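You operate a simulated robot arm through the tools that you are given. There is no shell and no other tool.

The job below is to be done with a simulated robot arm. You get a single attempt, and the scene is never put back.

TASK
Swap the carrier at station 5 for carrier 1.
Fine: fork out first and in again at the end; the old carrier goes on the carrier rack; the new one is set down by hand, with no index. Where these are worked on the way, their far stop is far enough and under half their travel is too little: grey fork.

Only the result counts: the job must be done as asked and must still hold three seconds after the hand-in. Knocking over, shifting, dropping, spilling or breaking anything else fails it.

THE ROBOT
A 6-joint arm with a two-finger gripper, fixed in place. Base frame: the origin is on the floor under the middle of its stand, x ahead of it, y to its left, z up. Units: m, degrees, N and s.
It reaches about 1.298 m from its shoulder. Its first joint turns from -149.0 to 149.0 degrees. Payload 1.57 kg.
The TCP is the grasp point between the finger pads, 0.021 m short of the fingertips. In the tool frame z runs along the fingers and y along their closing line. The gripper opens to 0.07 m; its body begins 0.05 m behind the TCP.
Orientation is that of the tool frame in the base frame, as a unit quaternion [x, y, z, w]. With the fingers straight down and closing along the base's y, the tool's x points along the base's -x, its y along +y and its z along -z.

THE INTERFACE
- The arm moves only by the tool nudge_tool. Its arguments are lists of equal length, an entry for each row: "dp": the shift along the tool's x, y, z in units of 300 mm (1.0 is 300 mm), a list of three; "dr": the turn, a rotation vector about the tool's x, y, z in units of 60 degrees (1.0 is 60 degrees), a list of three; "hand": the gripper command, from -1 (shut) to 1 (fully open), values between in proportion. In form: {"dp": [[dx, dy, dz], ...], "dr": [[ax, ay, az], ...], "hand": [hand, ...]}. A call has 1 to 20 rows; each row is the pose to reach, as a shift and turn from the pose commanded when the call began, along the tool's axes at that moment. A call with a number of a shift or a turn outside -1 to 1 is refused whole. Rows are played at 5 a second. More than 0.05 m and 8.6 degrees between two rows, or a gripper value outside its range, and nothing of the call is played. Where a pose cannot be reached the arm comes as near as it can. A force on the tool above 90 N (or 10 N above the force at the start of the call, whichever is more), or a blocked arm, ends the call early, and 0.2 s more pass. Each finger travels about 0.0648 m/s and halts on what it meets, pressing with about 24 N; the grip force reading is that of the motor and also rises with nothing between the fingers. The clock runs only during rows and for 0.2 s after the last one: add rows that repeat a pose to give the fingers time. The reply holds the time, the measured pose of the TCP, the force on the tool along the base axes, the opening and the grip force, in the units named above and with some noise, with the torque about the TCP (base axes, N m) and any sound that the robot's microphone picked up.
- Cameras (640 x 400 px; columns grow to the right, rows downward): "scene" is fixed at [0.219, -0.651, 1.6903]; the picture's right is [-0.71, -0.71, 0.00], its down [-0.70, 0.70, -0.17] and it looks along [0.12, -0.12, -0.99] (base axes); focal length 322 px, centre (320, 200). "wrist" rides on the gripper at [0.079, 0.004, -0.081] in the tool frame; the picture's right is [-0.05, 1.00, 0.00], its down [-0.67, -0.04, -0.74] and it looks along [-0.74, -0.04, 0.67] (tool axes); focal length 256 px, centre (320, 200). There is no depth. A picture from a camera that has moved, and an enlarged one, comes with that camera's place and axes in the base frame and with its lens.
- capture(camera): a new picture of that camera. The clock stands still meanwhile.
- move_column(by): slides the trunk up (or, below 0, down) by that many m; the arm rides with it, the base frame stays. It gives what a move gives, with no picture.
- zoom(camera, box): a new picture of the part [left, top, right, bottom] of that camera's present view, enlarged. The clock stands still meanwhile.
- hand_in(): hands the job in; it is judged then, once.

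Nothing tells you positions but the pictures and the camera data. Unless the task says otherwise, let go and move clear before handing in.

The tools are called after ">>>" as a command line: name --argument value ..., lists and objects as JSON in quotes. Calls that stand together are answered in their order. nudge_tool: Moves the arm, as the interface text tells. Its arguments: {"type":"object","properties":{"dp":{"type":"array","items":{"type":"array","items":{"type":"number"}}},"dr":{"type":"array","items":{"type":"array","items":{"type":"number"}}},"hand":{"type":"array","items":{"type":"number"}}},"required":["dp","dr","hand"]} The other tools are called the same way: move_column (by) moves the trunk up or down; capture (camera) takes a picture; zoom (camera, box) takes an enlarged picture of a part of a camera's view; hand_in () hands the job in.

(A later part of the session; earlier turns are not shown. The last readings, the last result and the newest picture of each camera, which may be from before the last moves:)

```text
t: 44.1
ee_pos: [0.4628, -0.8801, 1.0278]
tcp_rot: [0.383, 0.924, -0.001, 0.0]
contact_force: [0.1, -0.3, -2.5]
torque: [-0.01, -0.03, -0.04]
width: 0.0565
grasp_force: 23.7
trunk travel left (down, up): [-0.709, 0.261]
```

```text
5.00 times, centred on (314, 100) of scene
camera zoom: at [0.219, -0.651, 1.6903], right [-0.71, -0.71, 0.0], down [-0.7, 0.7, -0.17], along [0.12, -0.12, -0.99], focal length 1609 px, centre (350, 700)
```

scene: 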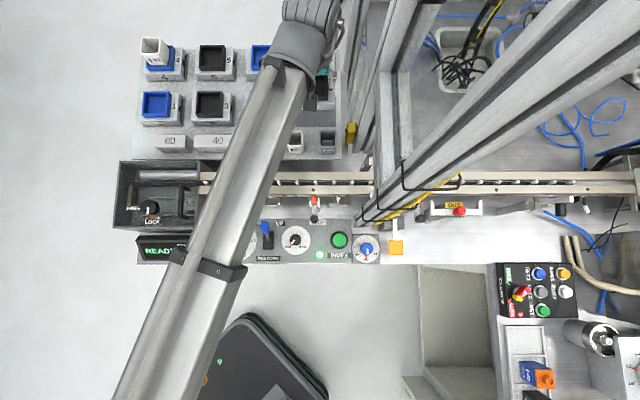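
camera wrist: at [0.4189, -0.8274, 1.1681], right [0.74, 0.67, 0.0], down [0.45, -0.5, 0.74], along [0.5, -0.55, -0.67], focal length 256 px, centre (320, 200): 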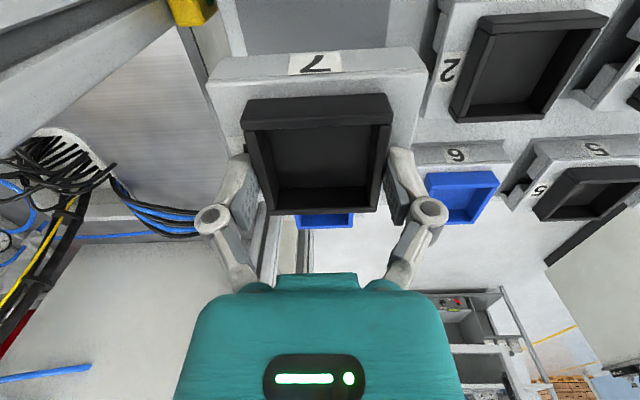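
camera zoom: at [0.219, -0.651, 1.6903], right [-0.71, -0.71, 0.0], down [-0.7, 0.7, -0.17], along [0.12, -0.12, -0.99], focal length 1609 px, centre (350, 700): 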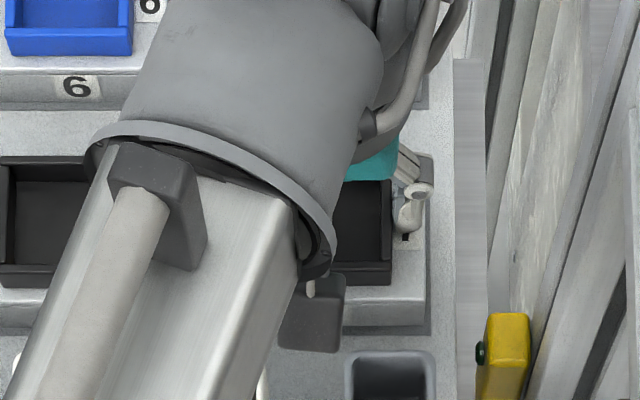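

Still no contact. I will continue lowering in 2 mm steps.

>>> move_column --by -0.002

>>> move_column --by -0.002

>>> zoom --camera "wrist" --box '[190, 0, 446, 160]'

>>> zoom --camera "scene" --box '[306, 100, 356, 132]'

```text
t: 44.6
ee_pos: [0.4635, -0.88, 1.0253]
tcp_rot: [0.382, 0.924, 0.0, 0.001]
contact_force: [0.0, -1.2, -3.0]
torque: [0.01, -0.05, -0.02]
width: 0.057
grasp_force: 23.9
trunk travel left (down, up): [-0.707, 0.263]
```

```text
t: 45.2
ee_pos: [0.4626, -0.88, 1.0239]
tcp_rot: [0.382, 0.924, 0.0, 0.0]
contact_force: [-0.1, -0.1, -2.5]
torque: [-0.03, 0.02, 0.0]
width: 0.0567
grasp_force: 23.9
trunk travel left (down, up): [-0.705, 0.265]
```

```text
2.50 times, centred on (318, 80) of wrist
camera zoom: at [0.4104, -0.8217, 1.105], right [0.74, 0.67, 0.0], down [0.45, -0.5, 0.74], along [0.5, -0.55, -0.67], focal length 640 px, centre (325, 500)
```

zoom: 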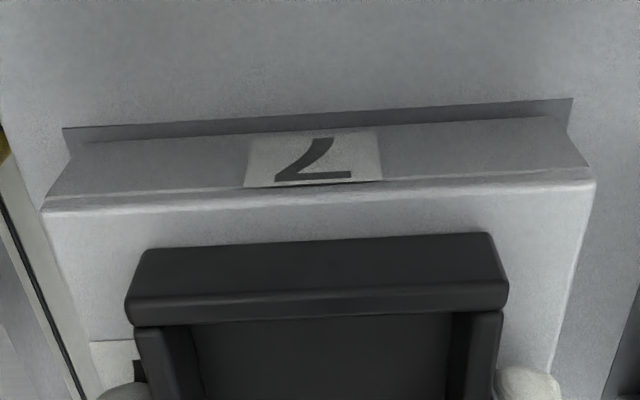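

```text
12.50 times, centred on (331, 116) of scene
camera zoom: at [0.219, -0.651, 1.6903], right [-0.71, -0.71, 0.0], down [-0.7, 0.7, -0.17], along [0.12, -0.12, -0.99], focal length 4023 px, centre (182, 1250)
```

zoom: 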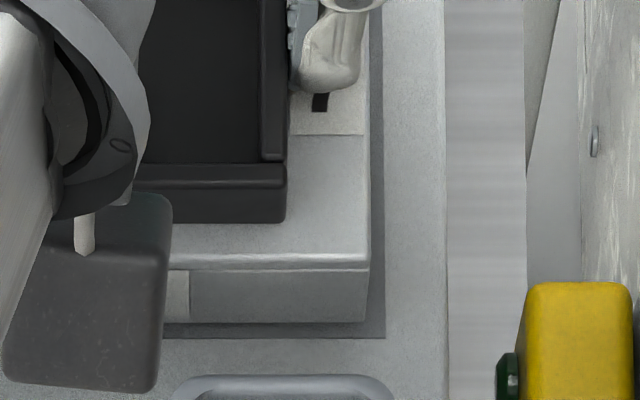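

No contact yet at tool height about 1.023. I will go on in 2 mm steps.

>>> move_column --by -0.002

>>> move_column --by -0.002

>>> zoom --camera "scene" --box '[306, 100, 356, 132]'

>>> zoom --camera "wrist" --box '[190, 0, 446, 160]'

```text
t: 45.7
ee_pos: [0.4632, -0.8794, 1.0217]
tcp_rot: [0.382, 0.924, 0.0, 0.0]
contact_force: [0.4, -0.3, -2.7]
torque: [0.01, 0.0, 0.0]
width: 0.0564
grasp_force: 24.1
trunk travel left (down, up): [-0.703, 0.267]
```

```text
t: 46.2
ee_pos: [0.4644, -0.8791, 1.0188]
tcp_rot: [0.383, 0.924, 0.0, 0.0]
contact_force: [0.6, -0.2, -3.1]
torque: [-0.01, 0.0, 0.01]
width: 0.0566
grasp_force: 23.8
trunk travel left (down, up): [-0.701, 0.269]
```

```text
12.50 times, centred on (331, 116) of scene
camera zoom: at [0.219, -0.651, 1.6903], right [-0.71, -0.71, 0.0], down [-0.7, 0.7, -0.17], along [0.12, -0.12, -0.99], focal length 4023 px, centre (182, 1250)
```

zoom: 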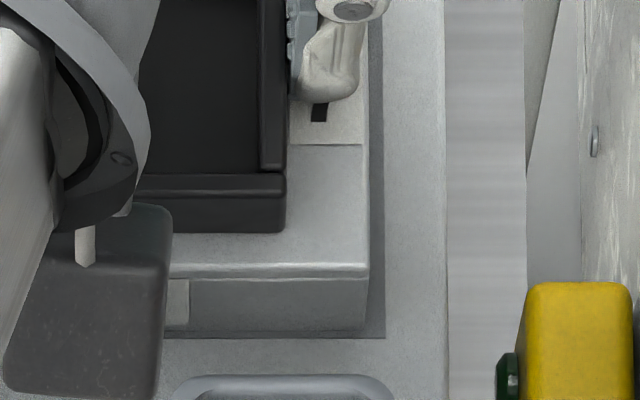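

```text
2.50 times, centred on (318, 80) of wrist
camera zoom: at [0.4104, -0.8217, 1.101], right [0.74, 0.67, 0.0], down [0.45, -0.5, 0.74], along [0.5, -0.55, -0.67], focal length 640 px, centre (325, 500)
```

zoom: 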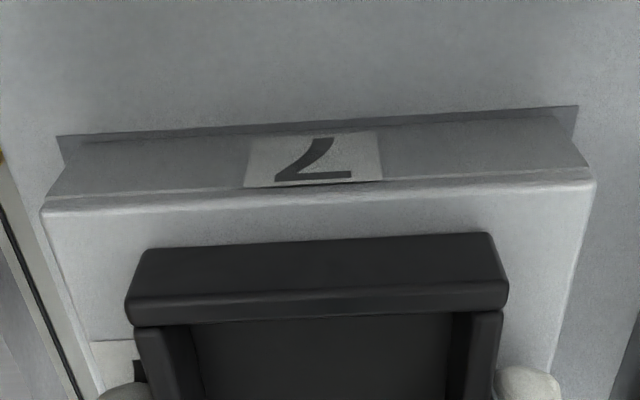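

The near margin has shrunk to about 1.5 mm. I will move the carrier 3 mm away from the robot and keep lowering.

>>> nudge_tool --dp '[[-0.005, 0, 0], [-0.01, 0, 0], [-0.01, 0, 0]]' --dr '[[0, 0, 0], [0, 0, 0], [0, 0, 0]]' --hand '[-1, -1, -1]'

>>> move_column --by -0.002

>>> move_column --by -0.0015

>>> zoom --camera "scene" --box '[306, 100, 356, 132]'

>>> zoom --camera "wrist" --box '[190, 0, 446, 160]'

```text
t: 47.0
ee_pos: [0.465, -0.8822, 1.0191]
tcp_rot: [0.383, 0.924, 0.0, -0.001]
contact_force: [-0.1, 0.1, -3.5]
torque: [0.02, 0.02, -0.03]
width: 0.0567
grasp_force: 23.9
trunk travel left (down, up): [-0.701, 0.269]
```

```text
t: 47.5
ee_pos: [0.4653, -0.8811, 1.0191]
tcp_rot: [0.383, 0.924, 0.0, 0.001]
contact_force: [3.1, -4.2, 11.6]
torque: [-0.09, -0.01, -0.01]
width: 0.0568
grasp_force: 23.8
trunk travel left (down, up): [-0.699, 0.271]
```

```text
t: 48.0
ee_pos: [0.4635, -0.8815, 1.0174]
tcp_rot: [0.383, 0.924, 0.0, 0.0]
contact_force: [1.7, -3.6, 11.0]
torque: [-0.11, -0.07, 0.0]
width: 0.0566
grasp_force: 23.7
trunk travel left (down, up): [-0.697, 0.273]
```

```text
12.50 times, centred on (331, 116) of scene
camera zoom: at [0.219, -0.651, 1.6903], right [-0.71, -0.71, 0.0], down [-0.7, 0.7, -0.17], along [0.12, -0.12, -0.99], focal length 4023 px, centre (182, 1250)
```

zoom: 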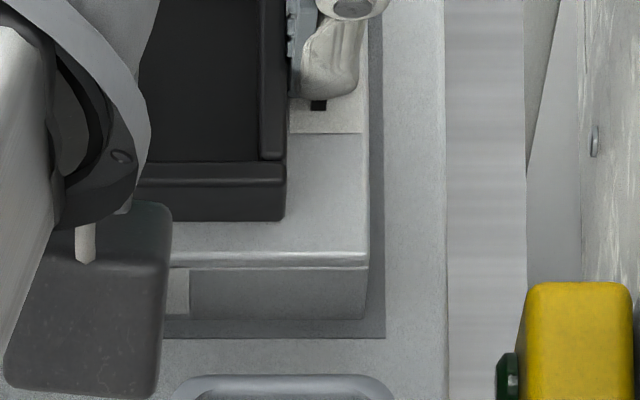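

```text
2.50 times, centred on (318, 80) of wrist
camera zoom: at [0.4115, -0.8228, 1.0985], right [0.74, 0.67, 0.0], down [0.45, -0.5, 0.75], along [0.5, -0.55, -0.67], focal length 640 px, centre (325, 500)
```

zoom: 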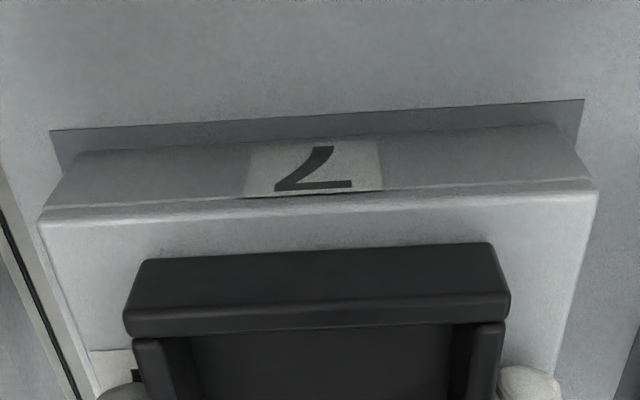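

Contact at about 11 N: the carrier is on the pad with about 3.6 mm margins. I will relieve 2 mm and then open the fingers.

>>> move_column --by 0.002

>>> nudge_tool --dp '[[0, 0, 0], [0, 0, 0], [0, 0, 0], [0, 0, 0]]' --dr '[[0, 0, 0], [0, 0, 0], [0, 0, 0], [0, 0, 0]]' --hand '[0, 0.5, 1, 1]'

>>> zoom --camera "scene" --box '[306, 100, 356, 132]'

```text
t: 48.5
ee_pos: [0.4641, -0.8811, 1.017]
tcp_rot: [0.382, 0.924, 0.0, 0.0]
contact_force: [0.0, -0.6, -3.4]
torque: [0.0, -0.04, -0.02]
width: 0.0569
grasp_force: 24.3
trunk travel left (down, up): [-0.699, 0.271]
```

```text
t: 49.5
ee_pos: [0.4649, -0.8825, 1.0175]
tcp_rot: [0.382, 0.924, 0.0, -0.001]
contact_force: [-0.2, 0.2, -0.4]
torque: [-0.01, -0.01, -0.01]
width: 0.0699
grasp_force: 0.1
trunk travel left (down, up): [-0.699, 0.271]
```

```text
12.50 times, centred on (331, 116) of scene
camera zoom: at [0.219, -0.651, 1.6903], right [-0.71, -0.71, 0.0], down [-0.7, 0.7, -0.17], along [0.12, -0.12, -0.99], focal length 4023 px, centre (182, 1250)
```

zoom: 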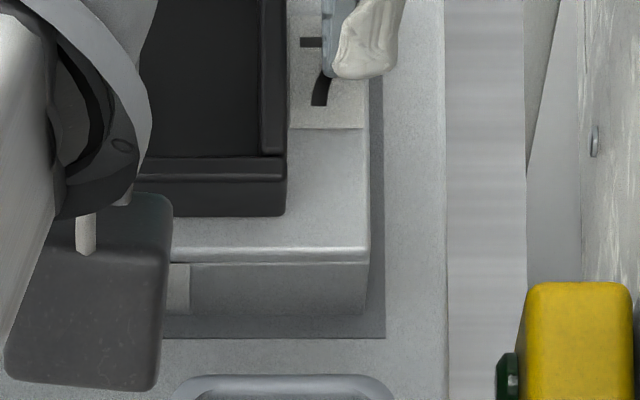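

Carrier 7 stands on the free pad and the hand is open. I will rise and move above carrier 1 at about (0.722, -0.629).

>>> move_column --by 0.15

>>> nudge_tool --dp '[[0, 0.15, 0], [0, 0.3, 0], [0, 0.45, 0], [0, 0.6, 0]]' --dr '[[0, 0, 0], [0, 0, 0], [0, 0, 0], [0, 0, 0]]' --hand '[1, 1, 1, 1]'

>>> capture --camera "scene"

>>> capture --camera "wrist"

```text
t: 51.3
ee_pos: [0.4652, -0.8817, 1.1669]
tcp_rot: [0.383, 0.924, 0.0, 0.0]
contact_force: [-0.7, 0.4, 0.0]
torque: [0.0, 0.01, 0.01]
width: 0.0699
grasp_force: 0.1
trunk travel left (down, up): [-0.849, 0.121]
```

```text
t: 52.3
ee_pos: [0.5917, -0.7541, 1.1673]
tcp_rot: [0.383, 0.924, 0.0, 0.001]
contact_force: [0.2, 0.3, 0.4]
torque: [-0.01, 0.04, -0.01]
width: 0.0699
grasp_force: 0.1
trunk travel left (down, up): [-0.849, 0.121]
```

```text
taken
```

scene: 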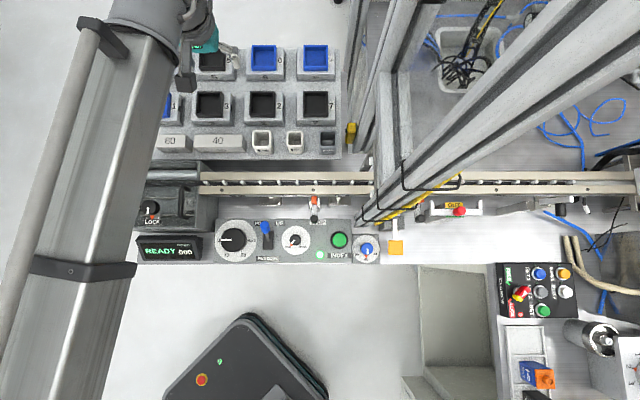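

```text
taken
camera wrist: at [0.5388, -0.6954, 1.2497], right [0.74, 0.67, 0.0], down [0.45, -0.5, 0.74], along [0.5, -0.55, -0.67], focal length 256 px, centre (320, 200)
```

wrist: 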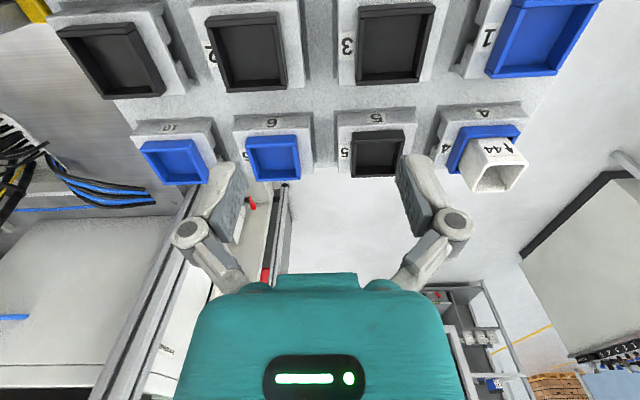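

Carrier 7 sits in line with carriers 1, 3 and 2. I will go on to carrier 1.

>>> nudge_tool --dp '[[-0.002, 0.15, 0], [-0.005, 0.3, 0], [-0.007, 0.45, 0], [-0.0094, 0.601, 0], [-0.0094, 0.601, 0]]' --dr '[[0, 0, 0], [0, 0, 0], [0, 0, 0], [0, 0, 0], [0, 0, 0]]' --hand '[1, 1, 1, 1, 1]'

>>> capture --camera "scene"

>>> capture --camera "wrist"

>>> zoom --camera "wrist" --box '[240, 0, 400, 100]'

>>> zoom --camera "scene" --box '[230, 30, 358, 160]'

```text
t: 53.5
ee_pos: [0.7234, -0.63, 1.1678]
tcp_rot: [0.383, 0.924, 0.001, 0.0]
contact_force: [0.5, -0.4, -0.4]
torque: [-0.01, 0.0, 0.0]
width: 0.07
grasp_force: 0.0
out of reach, approached as far as the arm can: row 2
trunk travel left (down, up): [-0.849, 0.121]
```

```text
taken
```

scene: 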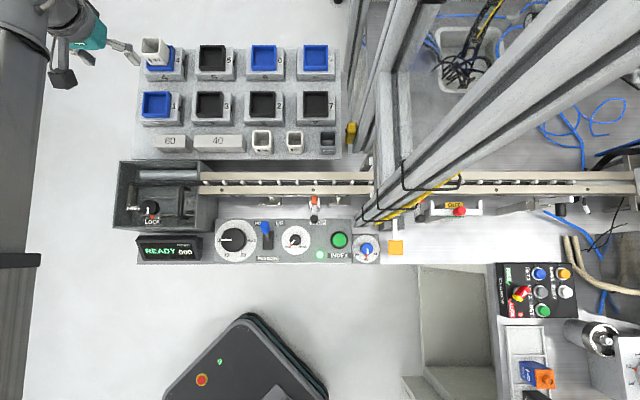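

```text
taken
camera wrist: at [0.6696, -0.5726, 1.2498], right [0.74, 0.67, 0.0], down [0.45, -0.5, 0.74], along [0.5, -0.55, -0.67], focal length 256 px, centre (320, 200)
```

wrist: 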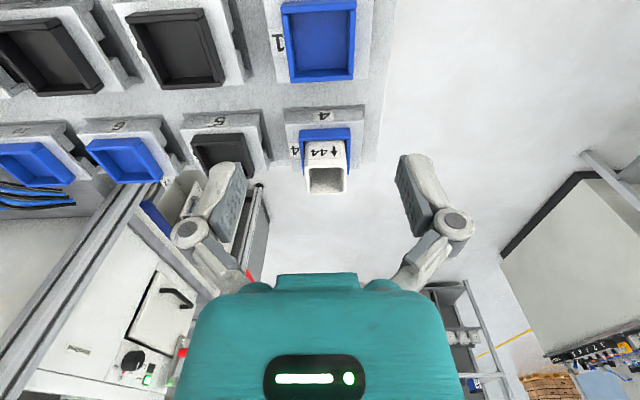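

```text
4.00 times, centred on (320, 50) of wrist
camera zoom: at [0.6696, -0.5726, 1.2498], right [0.74, 0.67, 0.0], down [0.45, -0.5, 0.74], along [0.5, -0.55, -0.67], focal length 1024 px, centre (320, 800)
```

zoom: 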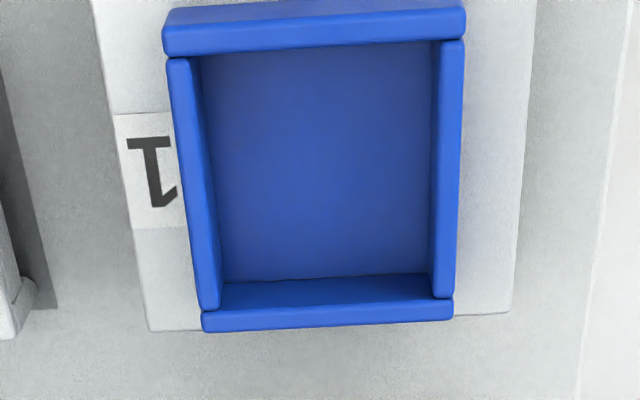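

```text
3.08 times, centred on (294, 95) of scene
camera zoom: at [0.219, -0.651, 1.6903], right [-0.71, -0.71, 0.0], down [-0.7, 0.7, -0.17], along [0.12, -0.12, -0.99], focal length 990 px, centre (400, 523)
```

zoom: 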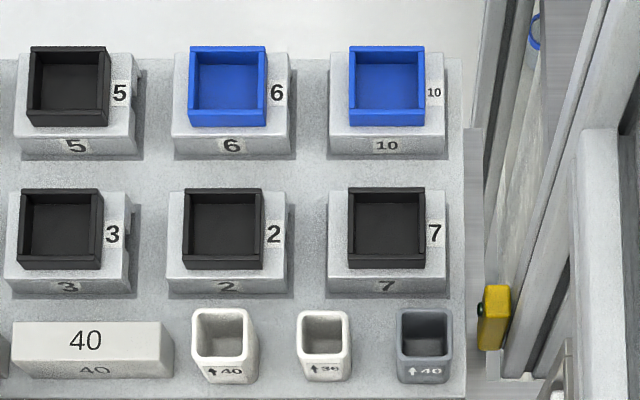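

The carrier 1 tray centre is about 6 mm toward the robot from the tool axis. I will correct that and lower partway.

>>> nudge_tool --dp '[[0.009, 0.0015, 0], [0.0175, 0.003, 0], [0.0175, 0.003, 0]]' --dr '[[0, 0, 0], [0, 0, 0], [0, 0, 0]]' --hand '[1, 1, 1]'

>>> move_column --by -0.09

>>> capture --camera "wrist"

>>> zoom --camera "wrist" --box '[240, 30, 400, 130]'

>>> capture --camera "scene"

```text
t: 54.3
ee_pos: [0.719, -0.626, 1.1686]
tcp_rot: [0.383, 0.924, 0.0, 0.0]
contact_force: [1.0, 0.1, -0.8]
torque: [-0.02, 0.04, -0.04]
width: 0.07
grasp_force: 0.1
trunk travel left (down, up): [-0.849, 0.121]
```

```text
t: 55.5
ee_pos: [0.7183, -0.6266, 1.0787]
tcp_rot: [0.384, 0.924, 0.0, 0.0]
contact_force: [0.1, 0.6, 0.0]
torque: [0.01, -0.03, 0.0]
width: 0.0699
grasp_force: 0.1
trunk travel left (down, up): [-0.759, 0.211]
```

```text
taken
camera wrist: at [0.6659, -0.5681, 1.1598], right [0.74, 0.67, 0.0], down [0.45, -0.5, 0.74], along [0.5, -0.55, -0.67], focal length 256 px, centre (320, 200)
```

wrist: 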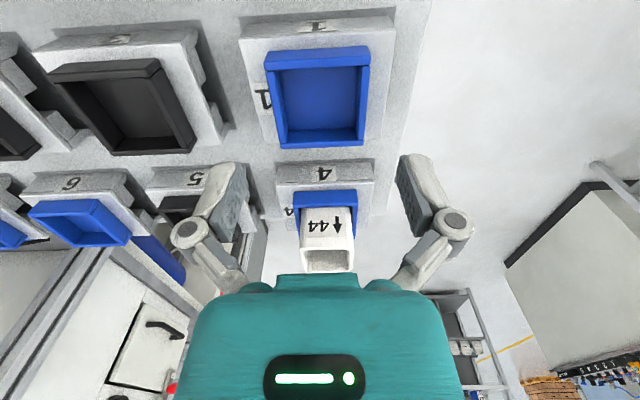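

```text
4.00 times, centred on (320, 80) of wrist
camera zoom: at [0.6659, -0.5681, 1.1598], right [0.74, 0.67, 0.0], down [0.45, -0.5, 0.74], along [0.5, -0.55, -0.67], focal length 1024 px, centre (320, 680)
```

zoom: 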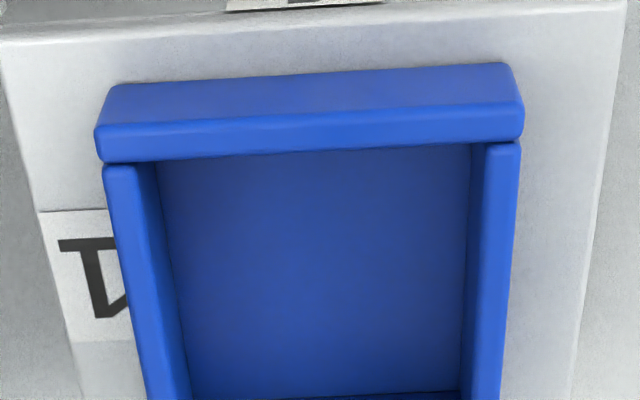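

```text
taken
```

scene: 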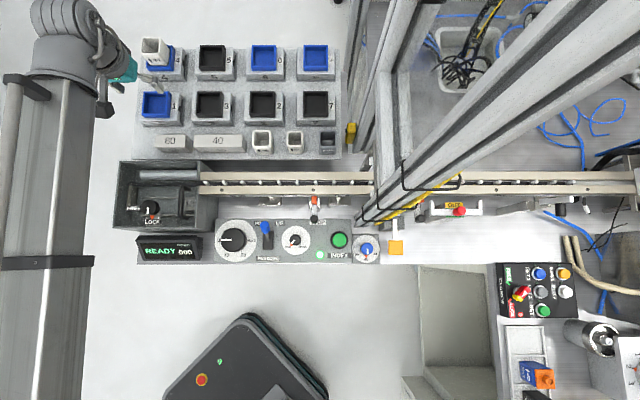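

The tool is centred on tray 1, and the tall cup on carrier 4 clears the hand. I will lower to the grasp height of 1.018.

>>> move_column --by -0.04

>>> move_column --by -0.0195

>>> capture --camera "wrist"

>>> capture --camera "scene"

```text
t: 56.4
ee_pos: [0.7186, -0.6263, 1.0373]
tcp_rot: [0.382, 0.924, 0.0, 0.0]
contact_force: [0.3, 0.1, -0.1]
torque: [-0.01, 0.0, -0.02]
width: 0.0699
grasp_force: 0.0
trunk travel left (down, up): [-0.719, 0.251]
```

```text
t: 57.0
ee_pos: [0.7184, -0.6262, 1.0176]
tcp_rot: [0.383, 0.924, 0.0, 0.0]
contact_force: [-0.3, 0.1, 0.1]
torque: [0.01, 0.0, -0.01]
width: 0.0699
grasp_force: 0.0
trunk travel left (down, up): [-0.7, 0.27]
```

```text
taken
camera wrist: at [0.6659, -0.5681, 1.1002], right [0.74, 0.67, 0.0], down [0.45, -0.5, 0.74], along [0.5, -0.55, -0.67], focal length 256 px, centre (320, 200)
```

wrist: 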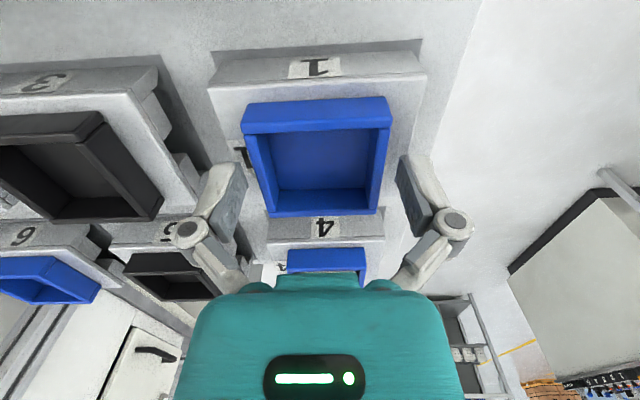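

```text
taken
```

scene: 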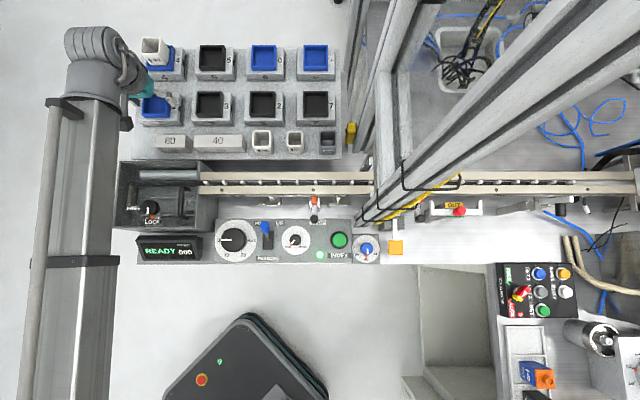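

The view matches the earlier grasp of carrier 7. I will close on tray 1 and lift slightly.

>>> nudge_tool --dp '[[0, 0, 0], [0, 0, 0], [0, 0, 0], [0, 0, 0]]' --dr '[[0, 0, 0], [0, 0, 0], [0, 0, 0], [0, 0, 0]]' --hand '[-1, -1, -1, -1]'

>>> move_column --by 0.03

>>> capture --camera "wrist"

```text
t: 58.0
ee_pos: [0.7183, -0.6265, 1.019]
tcp_rot: [0.382, 0.924, 0.0, 0.0]
contact_force: [-0.5, -0.2, -0.1]
torque: [0.07, -0.09, 0.04]
width: 0.0566
grasp_force: 23.6
trunk travel left (down, up): [-0.7, 0.27]
```

```text
t: 58.8
ee_pos: [0.7183, -0.6272, 1.047]
tcp_rot: [0.383, 0.924, 0.0, 0.0]
contact_force: [0.5, 0.1, -2.4]
torque: [-0.02, -0.01, 0.01]
width: 0.0567
grasp_force: 24.2
trunk travel left (down, up): [-0.73, 0.24]
```

```text
taken
camera wrist: at [0.6663, -0.5683, 1.1299], right [0.74, 0.67, 0.0], down [0.45, -0.5, 0.74], along [0.5, -0.55, -0.67], focal length 256 px, centre (320, 200)
```

wrist: 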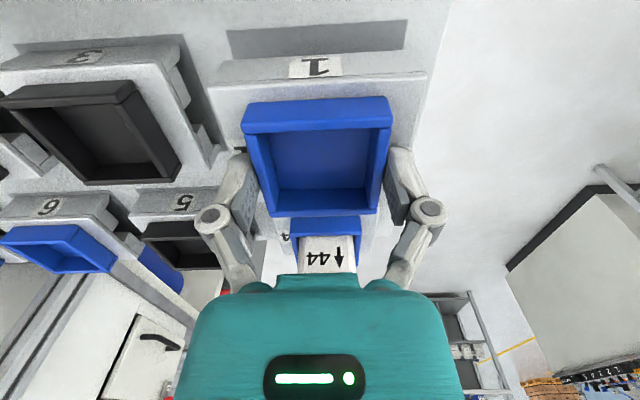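

Carrier 1 is lifted. I will raise it to travel height and go back along the same route, first to (0.352, -0.604).

>>> move_column --by 0.148

>>> nudge_tool --dp '[[0.102, -0.09, 0], [0.204, -0.18, 0], [0.306, -0.27, 0], [0.408, -0.36, 0], [0.51, -0.449, 0], [0.612, -0.539, 0], [0.714, -0.629, 0], [0.816, -0.719, 0], [0.918, -0.809, 0]]' --dr '[[0, 0, 0], [0, 0, 0], [0, 0, 0], [0, 0, 0], [0, 0, 0], [0, 0, 0], [0, 0, 0], [0, 0, 0], [0, 0, 0]]' --hand '[-1, -1, -1, -1, -1, -1, -1, -1, -1]'

>>> capture --camera "scene"

>>> capture --camera "wrist"

```text
t: 60.5
ee_pos: [0.7199, -0.6263, 1.1959]
tcp_rot: [0.382, 0.924, 0.0, 0.0]
contact_force: [0.5, 0.1, -3.3]
torque: [0.03, 0.04, 0.0]
width: 0.0568
grasp_force: 24.6
trunk travel left (down, up): [-0.878, 0.092]
```

```text
t: 62.5
ee_pos: [0.3526, -0.604, 1.1968]
tcp_rot: [0.382, 0.924, 0.0, 0.0]
contact_force: [0.6, -0.2, -3.7]
torque: [-0.01, -0.01, 0.0]
width: 0.0567
grasp_force: 24.3
trunk travel left (down, up): [-0.878, 0.092]
```

```text
taken
```

scene: 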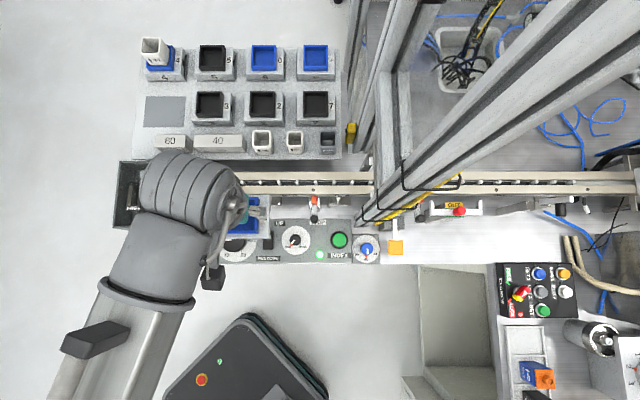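

```text
taken
camera wrist: at [0.2995, -0.5463, 1.2784], right [0.74, 0.67, 0.0], down [0.45, -0.5, 0.74], along [0.5, -0.55, -0.67], focal length 256 px, centre (320, 200)
```

wrist: 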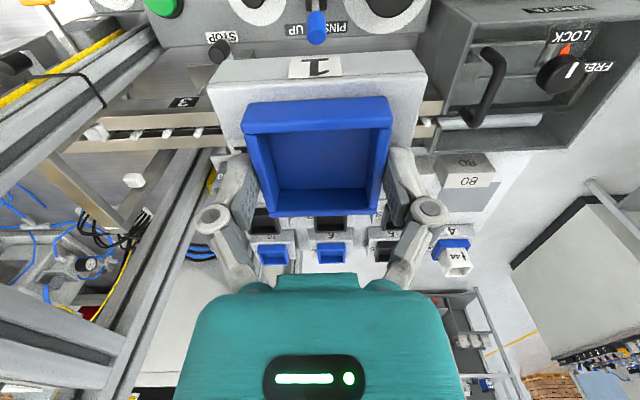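

Carrier 1 is held the same way as 7 was. I will go on to (0.103, -0.602).

>>> nudge_tool --dp '[[0.098, -0.098, 0], [0.196, -0.196, 0], [0.295, -0.295, 0], [0.393, -0.393, 0], [0.491, -0.491, 0], [0.589, -0.589, 0]]' --dr '[[0, 0, 0], [0, 0, 0], [0, 0, 0], [0, 0, 0], [0, 0, 0], [0, 0, 0]]' --hand '[-1, -1, -1, -1, -1, -1]'

>>> capture --camera "scene"

```text
t: 63.9
ee_pos: [0.1031, -0.6039, 1.1951]
tcp_rot: [0.381, 0.924, 0.0, 0.0]
contact_force: [-0.3, -0.3, -3.2]
torque: [-0.02, 0.0, 0.03]
width: 0.0565
grasp_force: 24.7
trunk travel left (down, up): [-0.878, 0.092]
```

```text
taken
```

scene: 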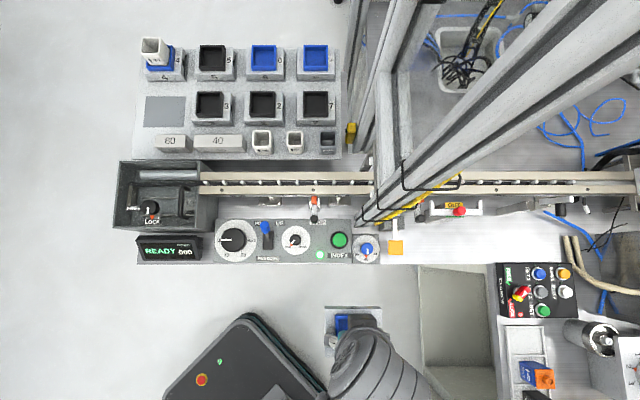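

I continue along the known route to (-0.024, -0.816), clear of the post.

>>> nudge_tool --dp '[[-0.036, -0.133, 0], [-0.072, -0.266, 0], [-0.108, -0.4, 0], [-0.145, -0.533, 0], [-0.181, -0.666, 0], [-0.217, -0.799, 0]]' --dr '[[0, 0, 0], [0, 0, 0], [0, 0, 0], [0, 0, 0], [0, 0, 0], [0, 0, 0]]' --hand '[-1, -1, -1, -1, -1, -1]'

>>> capture --camera "scene"

>>> capture --camera "wrist"

```text
t: 65.3
ee_pos: [-0.0227, -0.82, 1.1962]
tcp_rot: [0.382, 0.924, 0.0, 0.0]
contact_force: [0.0, -0.6, -3.0]
torque: [-0.03, 0.01, -0.03]
width: 0.0567
grasp_force: 24.1
trunk travel left (down, up): [-0.878, 0.092]
```

```text
taken
```

scene: 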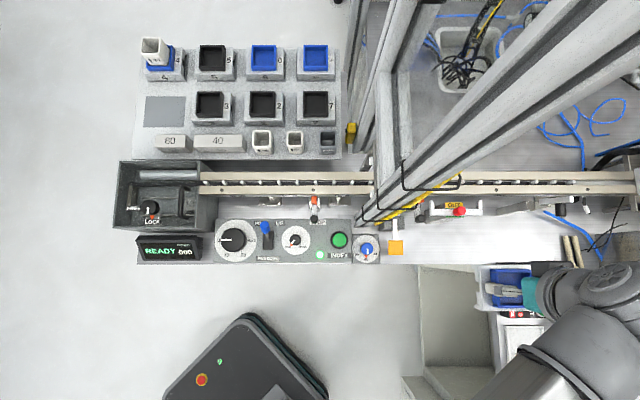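

```text
taken
camera wrist: at [-0.0757, -0.7634, 1.2776], right [0.74, 0.67, 0.0], down [0.45, -0.5, 0.74], along [0.5, -0.55, -0.67], focal length 256 px, centre (320, 200)
```

wrist: 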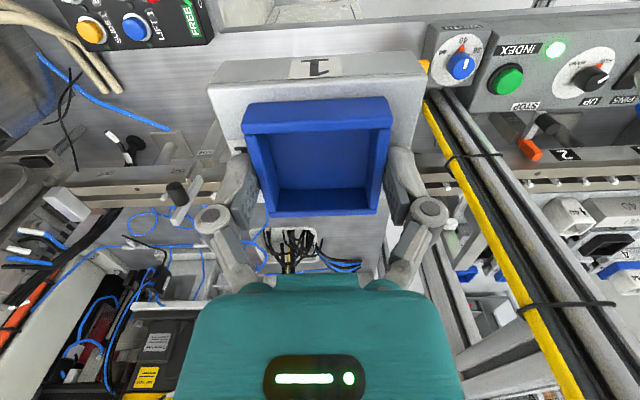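

Carrier 1 is in front of station 5. I will compare its seat in the grip with how carrier 7 sat.

>>> zoom --camera "wrist" --box '[190, 0, 446, 160]'

>>> zoom --camera "scene" --box '[400, 150, 520, 230]'

```text
2.50 times, centred on (318, 80) of wrist
camera zoom: at [-0.0757, -0.7634, 1.2776], right [0.74, 0.67, 0.0], down [0.45, -0.5, 0.74], along [0.5, -0.55, -0.67], focal length 640 px, centre (325, 500)
```

zoom: 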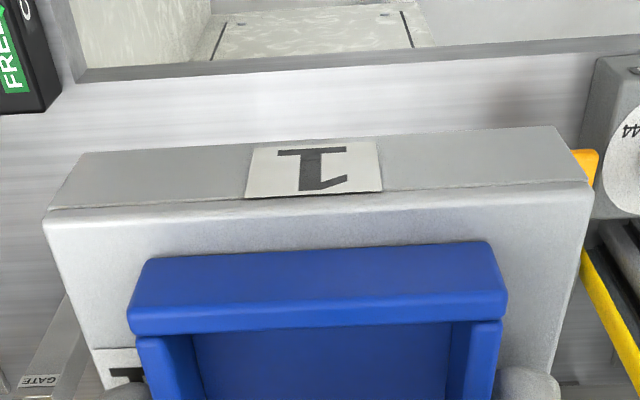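

```text
5.00 times, centred on (460, 190) of scene
camera zoom: at [0.219, -0.651, 1.6903], right [-0.71, -0.71, 0.0], down [-0.7, 0.7, -0.17], along [0.12, -0.12, -0.99], focal length 1609 px, centre (-380, 250)
```

zoom: 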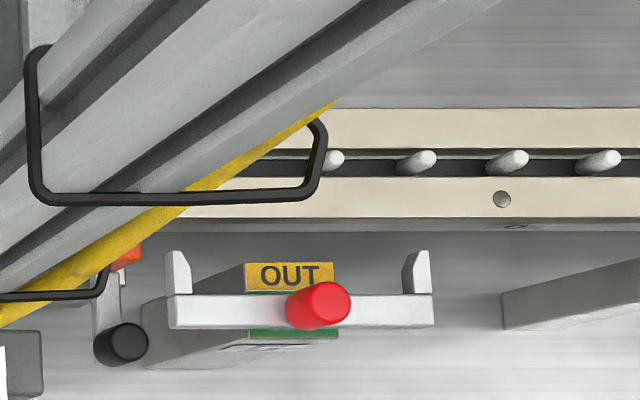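

Carrier 1 sits about 1.4 mm farther from the robot in the grip than 7 did, and I will allow for that. Next I move over station 5 at travel height.

>>> nudge_tool --dp '[[-0.13, 0.002, 0], [-0.26, 0.004, 0], [-0.39, 0.006, 0], [-0.52, 0.008, 0], [-0.6, 0.009, 0], [-0.6878, 0.0104, 0], [-0.6878, 0.0104, 0]]' --dr '[[0, 0, 0], [0, 0, 0], [0, 0, 0], [0, 0, 0], [0, 0, 0], [0, 0, 0], [0, 0, 0]]' --hand '[-1, -1, -1, -1, -1, -1, -1]'

>>> capture --camera "wrist"

>>> capture --camera "scene"

```text
t: 66.9
ee_pos: [0.125, -0.9607, 1.1956]
tcp_rot: [0.383, 0.924, 0.0, 0.0]
contact_force: [-0.7, 0.1, -3.2]
torque: [-0.01, 0.03, -0.01]
width: 0.0566
grasp_force: 23.7
out of reach, approached as far as the arm can: row 3, 4, 5
trunk travel left (down, up): [-0.878, 0.092]
```

```text
taken
camera wrist: at [0.072, -0.9023, 1.2782], right [0.74, 0.67, 0.0], down [0.45, -0.5, 0.74], along [0.5, -0.55, -0.67], focal length 256 px, centre (320, 200)
```

wrist: 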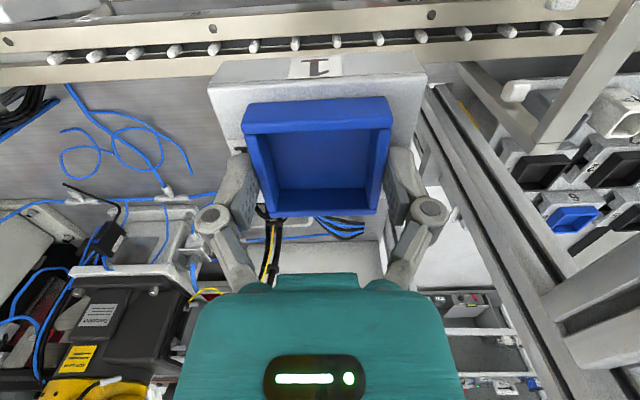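

```text
taken
```

scene: 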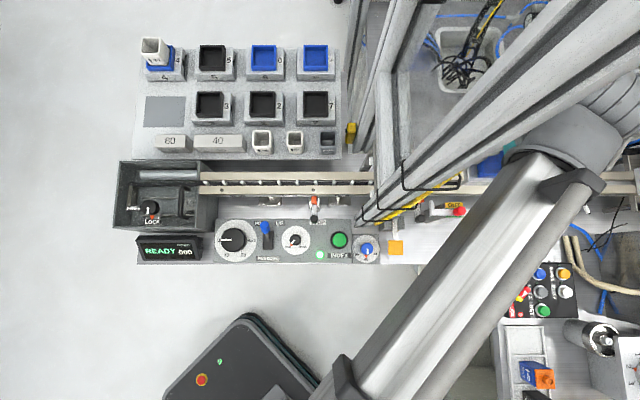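

The arm ended 5 mm short. I will correct by measured camera position and check again.

>>> nudge_tool --dp '[[-0.006, -0.005, 0], [-0.0123, -0.0103, 0], [-0.0123, -0.0103, 0]]' --dr '[[0, 0, 0], [0, 0, 0], [0, 0, 0]]' --hand '[-1, -1, -1]'

>>> zoom --camera "wrist" --box '[190, 0, 446, 160]'

```text
t: 67.7
ee_pos: [0.1273, -0.9662, 1.1967]
tcp_rot: [0.382, 0.924, 0.0, 0.001]
contact_force: [-0.7, 0.1, -3.7]
torque: [0.01, 0.03, -0.01]
width: 0.0566
grasp_force: 24.2
trunk travel left (down, up): [-0.878, 0.092]
```

```text
2.50 times, centred on (318, 80) of wrist
camera zoom: at [0.0737, -0.9086, 1.278], right [0.74, 0.67, 0.0], down [0.45, -0.5, 0.74], along [0.5, -0.55, -0.67], focal length 640 px, centre (325, 500)
```

zoom: 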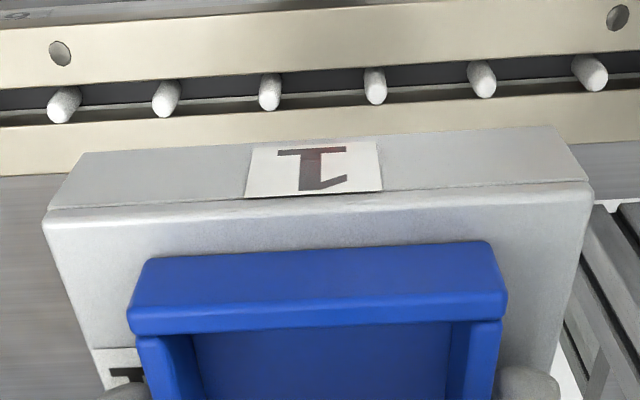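

The tool is now 2 mm too far. I will bring it back 2 mm and check again.

>>> nudge_tool --dp '[[0.0067, 0.0003, 0], [0.0067, 0.0003, 0], [0.0067, 0.0003, 0]]' --dr '[[0, 0, 0], [0, 0, 0], [0, 0, 0]]' --hand '[-1, -1, -1]'

>>> zoom --camera "wrist" --box '[190, 0, 446, 160]'

```text
t: 68.5
ee_pos: [0.1252, -0.9647, 1.195]
tcp_rot: [0.383, 0.924, -0.001, 0.0]
contact_force: [-0.3, 1.0, -2.7]
torque: [-0.02, -0.03, 0.02]
width: 0.0569
grasp_force: 24.7
trunk travel left (down, up): [-0.878, 0.092]
```

```text
2.50 times, centred on (318, 80) of wrist
camera zoom: at [0.0729, -0.9078, 1.278], right [0.74, 0.67, 0.0], down [0.45, -0.5, 0.74], along [0.5, -0.55, -0.67], focal length 640 px, centre (325, 500)
```

zoom: 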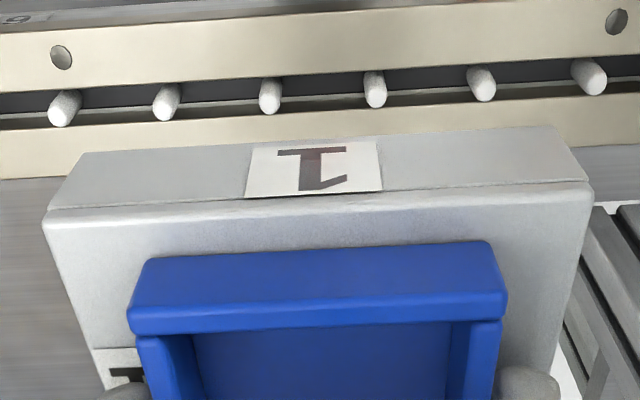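

There is 0.8 mm still to go. I will make one more small correction.

>>> nudge_tool --dp '[[0.0033, 0.0003, 0], [0.0033, 0.0003, 0], [0.0033, 0.0003, 0], [0.0033, 0.0003, 0]]' --dr '[[0, 0, 0], [0, 0, 0], [0, 0, 0], [0, 0, 0]]' --hand '[-1, -1, -1, -1]'

>>> move_column --by -0.12

>>> zoom --camera "wrist" --box '[190, 0, 446, 160]'

>>> capture --camera "scene"

```text
t: 69.5
ee_pos: [0.1242, -0.9644, 1.197]
tcp_rot: [0.383, 0.924, 0.0, 0.0]
contact_force: [-0.1, 1.1, -3.3]
torque: [0.03, 0.02, -0.04]
width: 0.0568
grasp_force: 24.0
trunk travel left (down, up): [-0.878, 0.092]
```

```text
t: 71.0
ee_pos: [0.124, -0.9653, 1.0766]
tcp_rot: [0.382, 0.924, 0.0, 0.0]
contact_force: [1.0, -0.5, -2.7]
torque: [0.03, 0.03, 0.02]
width: 0.0567
grasp_force: 23.9
trunk travel left (down, up): [-0.758, 0.212]
```

```text
2.50 times, centred on (318, 80) of wrist
camera zoom: at [0.072, -0.907, 1.1581], right [0.74, 0.67, 0.0], down [0.45, -0.5, 0.74], along [0.5, -0.55, -0.67], focal length 640 px, centre (325, 500)
```

zoom: 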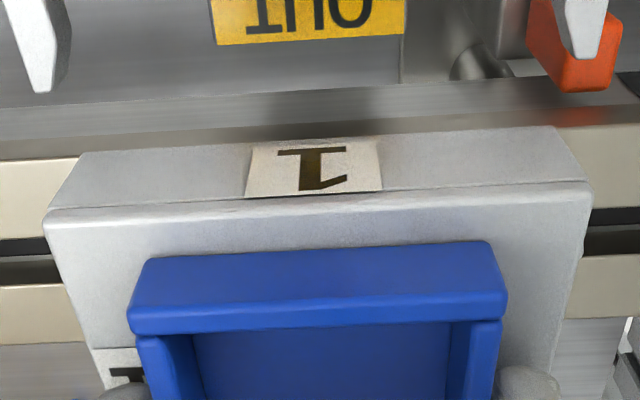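

```text
taken
```

scene: 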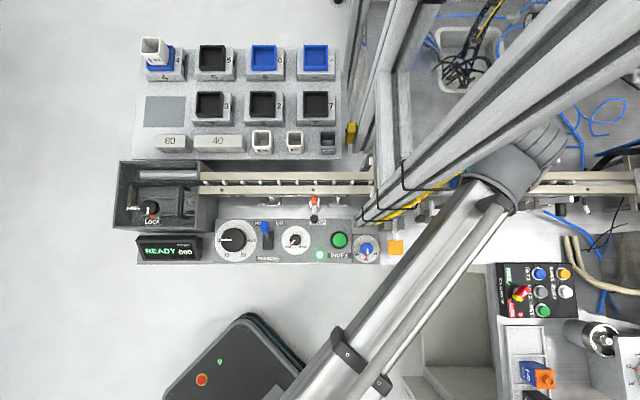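

The tool is within 0.4 mm of the wanted position. I will lower 28 mm and look again before the last bit.

>>> move_column --by -0.025

>>> zoom --camera "wrist" --box '[190, 0, 446, 160]'

>>> zoom --camera "scene" --box '[400, 150, 520, 230]'

```text
t: 71.7
ee_pos: [0.1253, -0.9645, 1.0509]
tcp_rot: [0.382, 0.924, 0.0, 0.0]
contact_force: [-0.5, -0.2, -3.1]
torque: [0.02, -0.04, -0.03]
width: 0.0568
grasp_force: 24.1
trunk travel left (down, up): [-0.733, 0.237]
```

```text
2.50 times, centred on (318, 80) of wrist
camera zoom: at [0.0721, -0.907, 1.133], right [0.74, 0.67, 0.0], down [0.45, -0.5, 0.74], along [0.5, -0.55, -0.67], focal length 640 px, centre (325, 500)
```

zoom: 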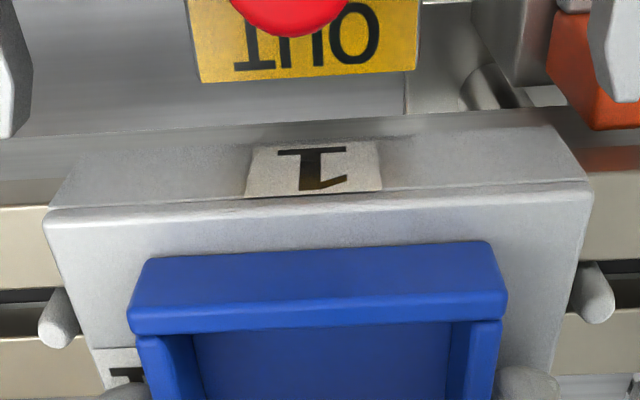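

```text
5.00 times, centred on (460, 190) of scene
camera zoom: at [0.219, -0.651, 1.6903], right [-0.71, -0.71, 0.0], down [-0.7, 0.7, -0.17], along [0.12, -0.12, -0.99], focal length 1609 px, centre (-380, 250)
```

zoom: 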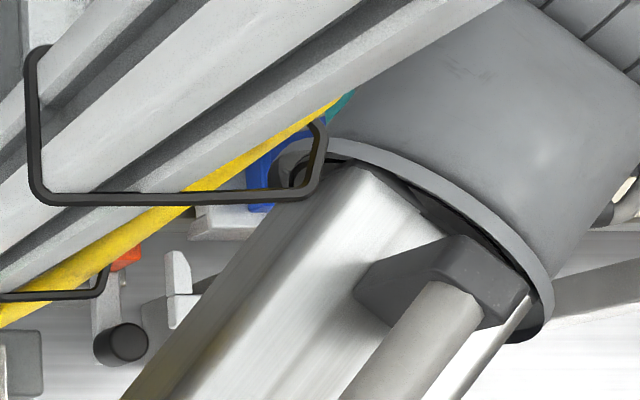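

All looks the same as when I took carrier 7 out. I will lower 10 mm and then in 2 mm steps until contact.

>>> move_column --by -0.009

>>> move_column --by -0.003

>>> move_column --by -0.0015

>>> zoom --camera "wrist" --box '[190, 0, 446, 160]'

```text
t: 72.3
ee_pos: [0.1255, -0.9647, 1.0421]
tcp_rot: [0.382, 0.924, 0.001, 0.0]
contact_force: [0.5, -0.6, -3.3]
torque: [0.04, -0.03, 0.03]
width: 0.0567
grasp_force: 24.1
trunk travel left (down, up): [-0.724, 0.246]
```

```text
t: 72.8
ee_pos: [0.1242, -0.965, 1.0401]
tcp_rot: [0.383, 0.924, 0.0, 0.0]
contact_force: [-0.2, -0.3, -2.3]
torque: [0.02, 0.02, 0.02]
width: 0.0567
grasp_force: 23.6
trunk travel left (down, up): [-0.721, 0.249]
```

```text
t: 73.3
ee_pos: [0.1248, -0.9652, 1.0377]
tcp_rot: [0.383, 0.924, 0.0, 0.0]
contact_force: [0.7, -0.1, -3.1]
torque: [0.0, 0.0, 0.02]
width: 0.0566
grasp_force: 24.2
trunk travel left (down, up): [-0.719, 0.251]
```

```text
2.50 times, centred on (318, 80) of wrist
camera zoom: at [0.0721, -0.9071, 1.1195], right [0.74, 0.67, 0.0], down [0.45, -0.5, 0.74], along [0.5, -0.55, -0.67], focal length 640 px, centre (325, 500)
```

zoom: 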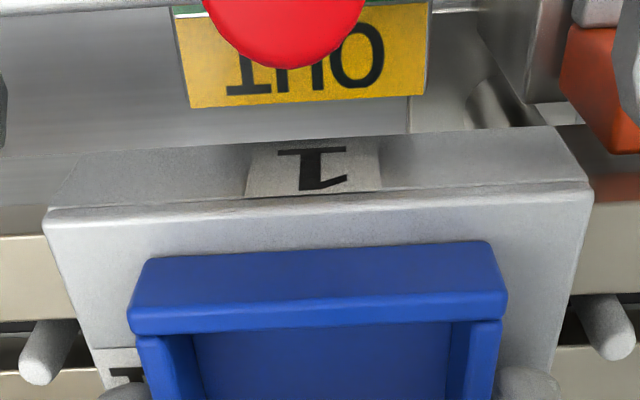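

There is no contact yet at 1.037, as expected. I will go on with 1 mm steps.

>>> move_column --by -0.001

>>> move_column --by -0.001

>>> move_column --by -0.001

```text
t: 73.8
ee_pos: [0.1241, -0.9651, 1.0372]
tcp_rot: [0.382, 0.924, 0.0, 0.0]
contact_force: [0.4, 0.4, -3.0]
torque: [0.0, -0.02, 0.01]
width: 0.0564
grasp_force: 24.0
trunk travel left (down, up): [-0.718, 0.252]
```

```text
t: 74.4
ee_pos: [0.1255, -0.964, 1.0362]
tcp_rot: [0.382, 0.924, 0.0, 0.0]
contact_force: [0.8, -4.0, 9.6]
torque: [0.13, 0.08, 0.05]
width: 0.0571
grasp_force: 24.7
trunk travel left (down, up): [-0.717, 0.253]
```

```text
t: 74.9
ee_pos: [0.1246, -0.9633, 1.0358]
tcp_rot: [0.383, 0.924, 0.0, 0.002]
contact_force: [0.6, -5.0, 11.9]
torque: [-0.13, -0.03, -0.01]
width: 0.057
grasp_force: 24.0
trunk travel left (down, up): [-0.716, 0.254]
```

Contact at tool height 1.036, which matches the seated height carrier 7 had. I will check the seat before letting go.

>>> capture --camera "wrist"

>>> zoom --camera "wrist" --box '[190, 0, 446, 160]'

```text
taken
camera wrist: at [0.0718, -0.9064, 1.1173], right [0.74, 0.67, 0.0], down [0.45, -0.5, 0.75], along [0.5, -0.55, -0.67], focal length 256 px, centre (320, 200)
```

wrist: 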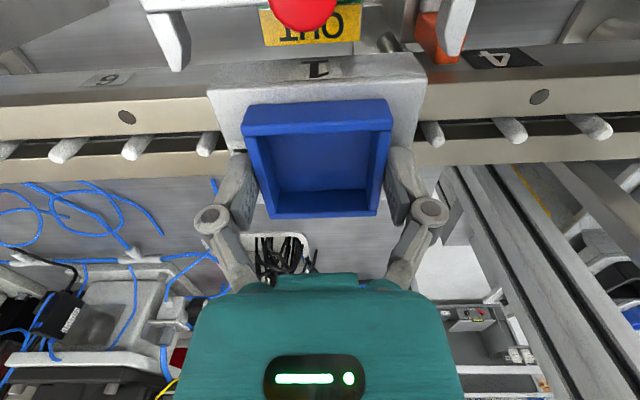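

```text
2.50 times, centred on (318, 80) of wrist
camera zoom: at [0.0718, -0.9064, 1.1173], right [0.74, 0.67, 0.0], down [0.45, -0.5, 0.75], along [0.5, -0.55, -0.67], focal length 640 px, centre (325, 500)
```

zoom: 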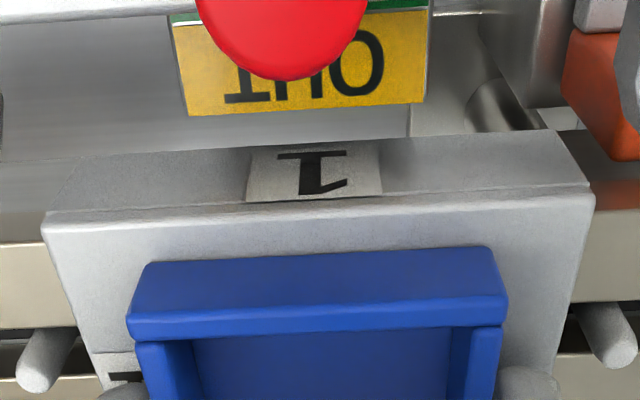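

Carrier 1 sits level in station 5, just as carrier 7 did. I will relieve 1 mm and open the fingers.

>>> move_column --by 0.001

>>> nudge_tool --dp '[[0, 0, 0], [0, 0, 0], [0, 0, 0], [0, 0, 0]]' --dr '[[0, 0, 0], [0, 0, 0], [0, 0, 0], [0, 0, 0]]' --hand '[0, 0.5, 1, 1]'

>>> capture --camera "wrist"

```text
t: 75.4
ee_pos: [0.1249, -0.965, 1.0349]
tcp_rot: [0.383, 0.924, 0.001, -0.001]
contact_force: [-0.2, 0.0, -1.2]
torque: [-0.07, 0.05, -0.03]
width: 0.0568
grasp_force: 24.0
trunk travel left (down, up): [-0.717, 0.253]
```

```text
t: 76.4
ee_pos: [0.1243, -0.9645, 1.0363]
tcp_rot: [0.383, 0.924, 0.0, 0.0]
contact_force: [-1.0, 0.2, -0.5]
torque: [0.02, -0.01, 0.0]
width: 0.07
grasp_force: 0.0
trunk travel left (down, up): [-0.717, 0.253]
```

```text
taken
camera wrist: at [0.072, -0.9068, 1.1177], right [0.74, 0.67, 0.0], down [0.45, -0.5, 0.74], along [0.5, -0.55, -0.67], focal length 256 px, centre (320, 200)
```

wrist: 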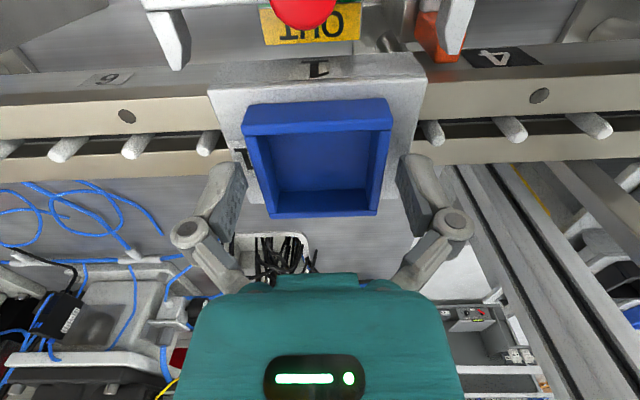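

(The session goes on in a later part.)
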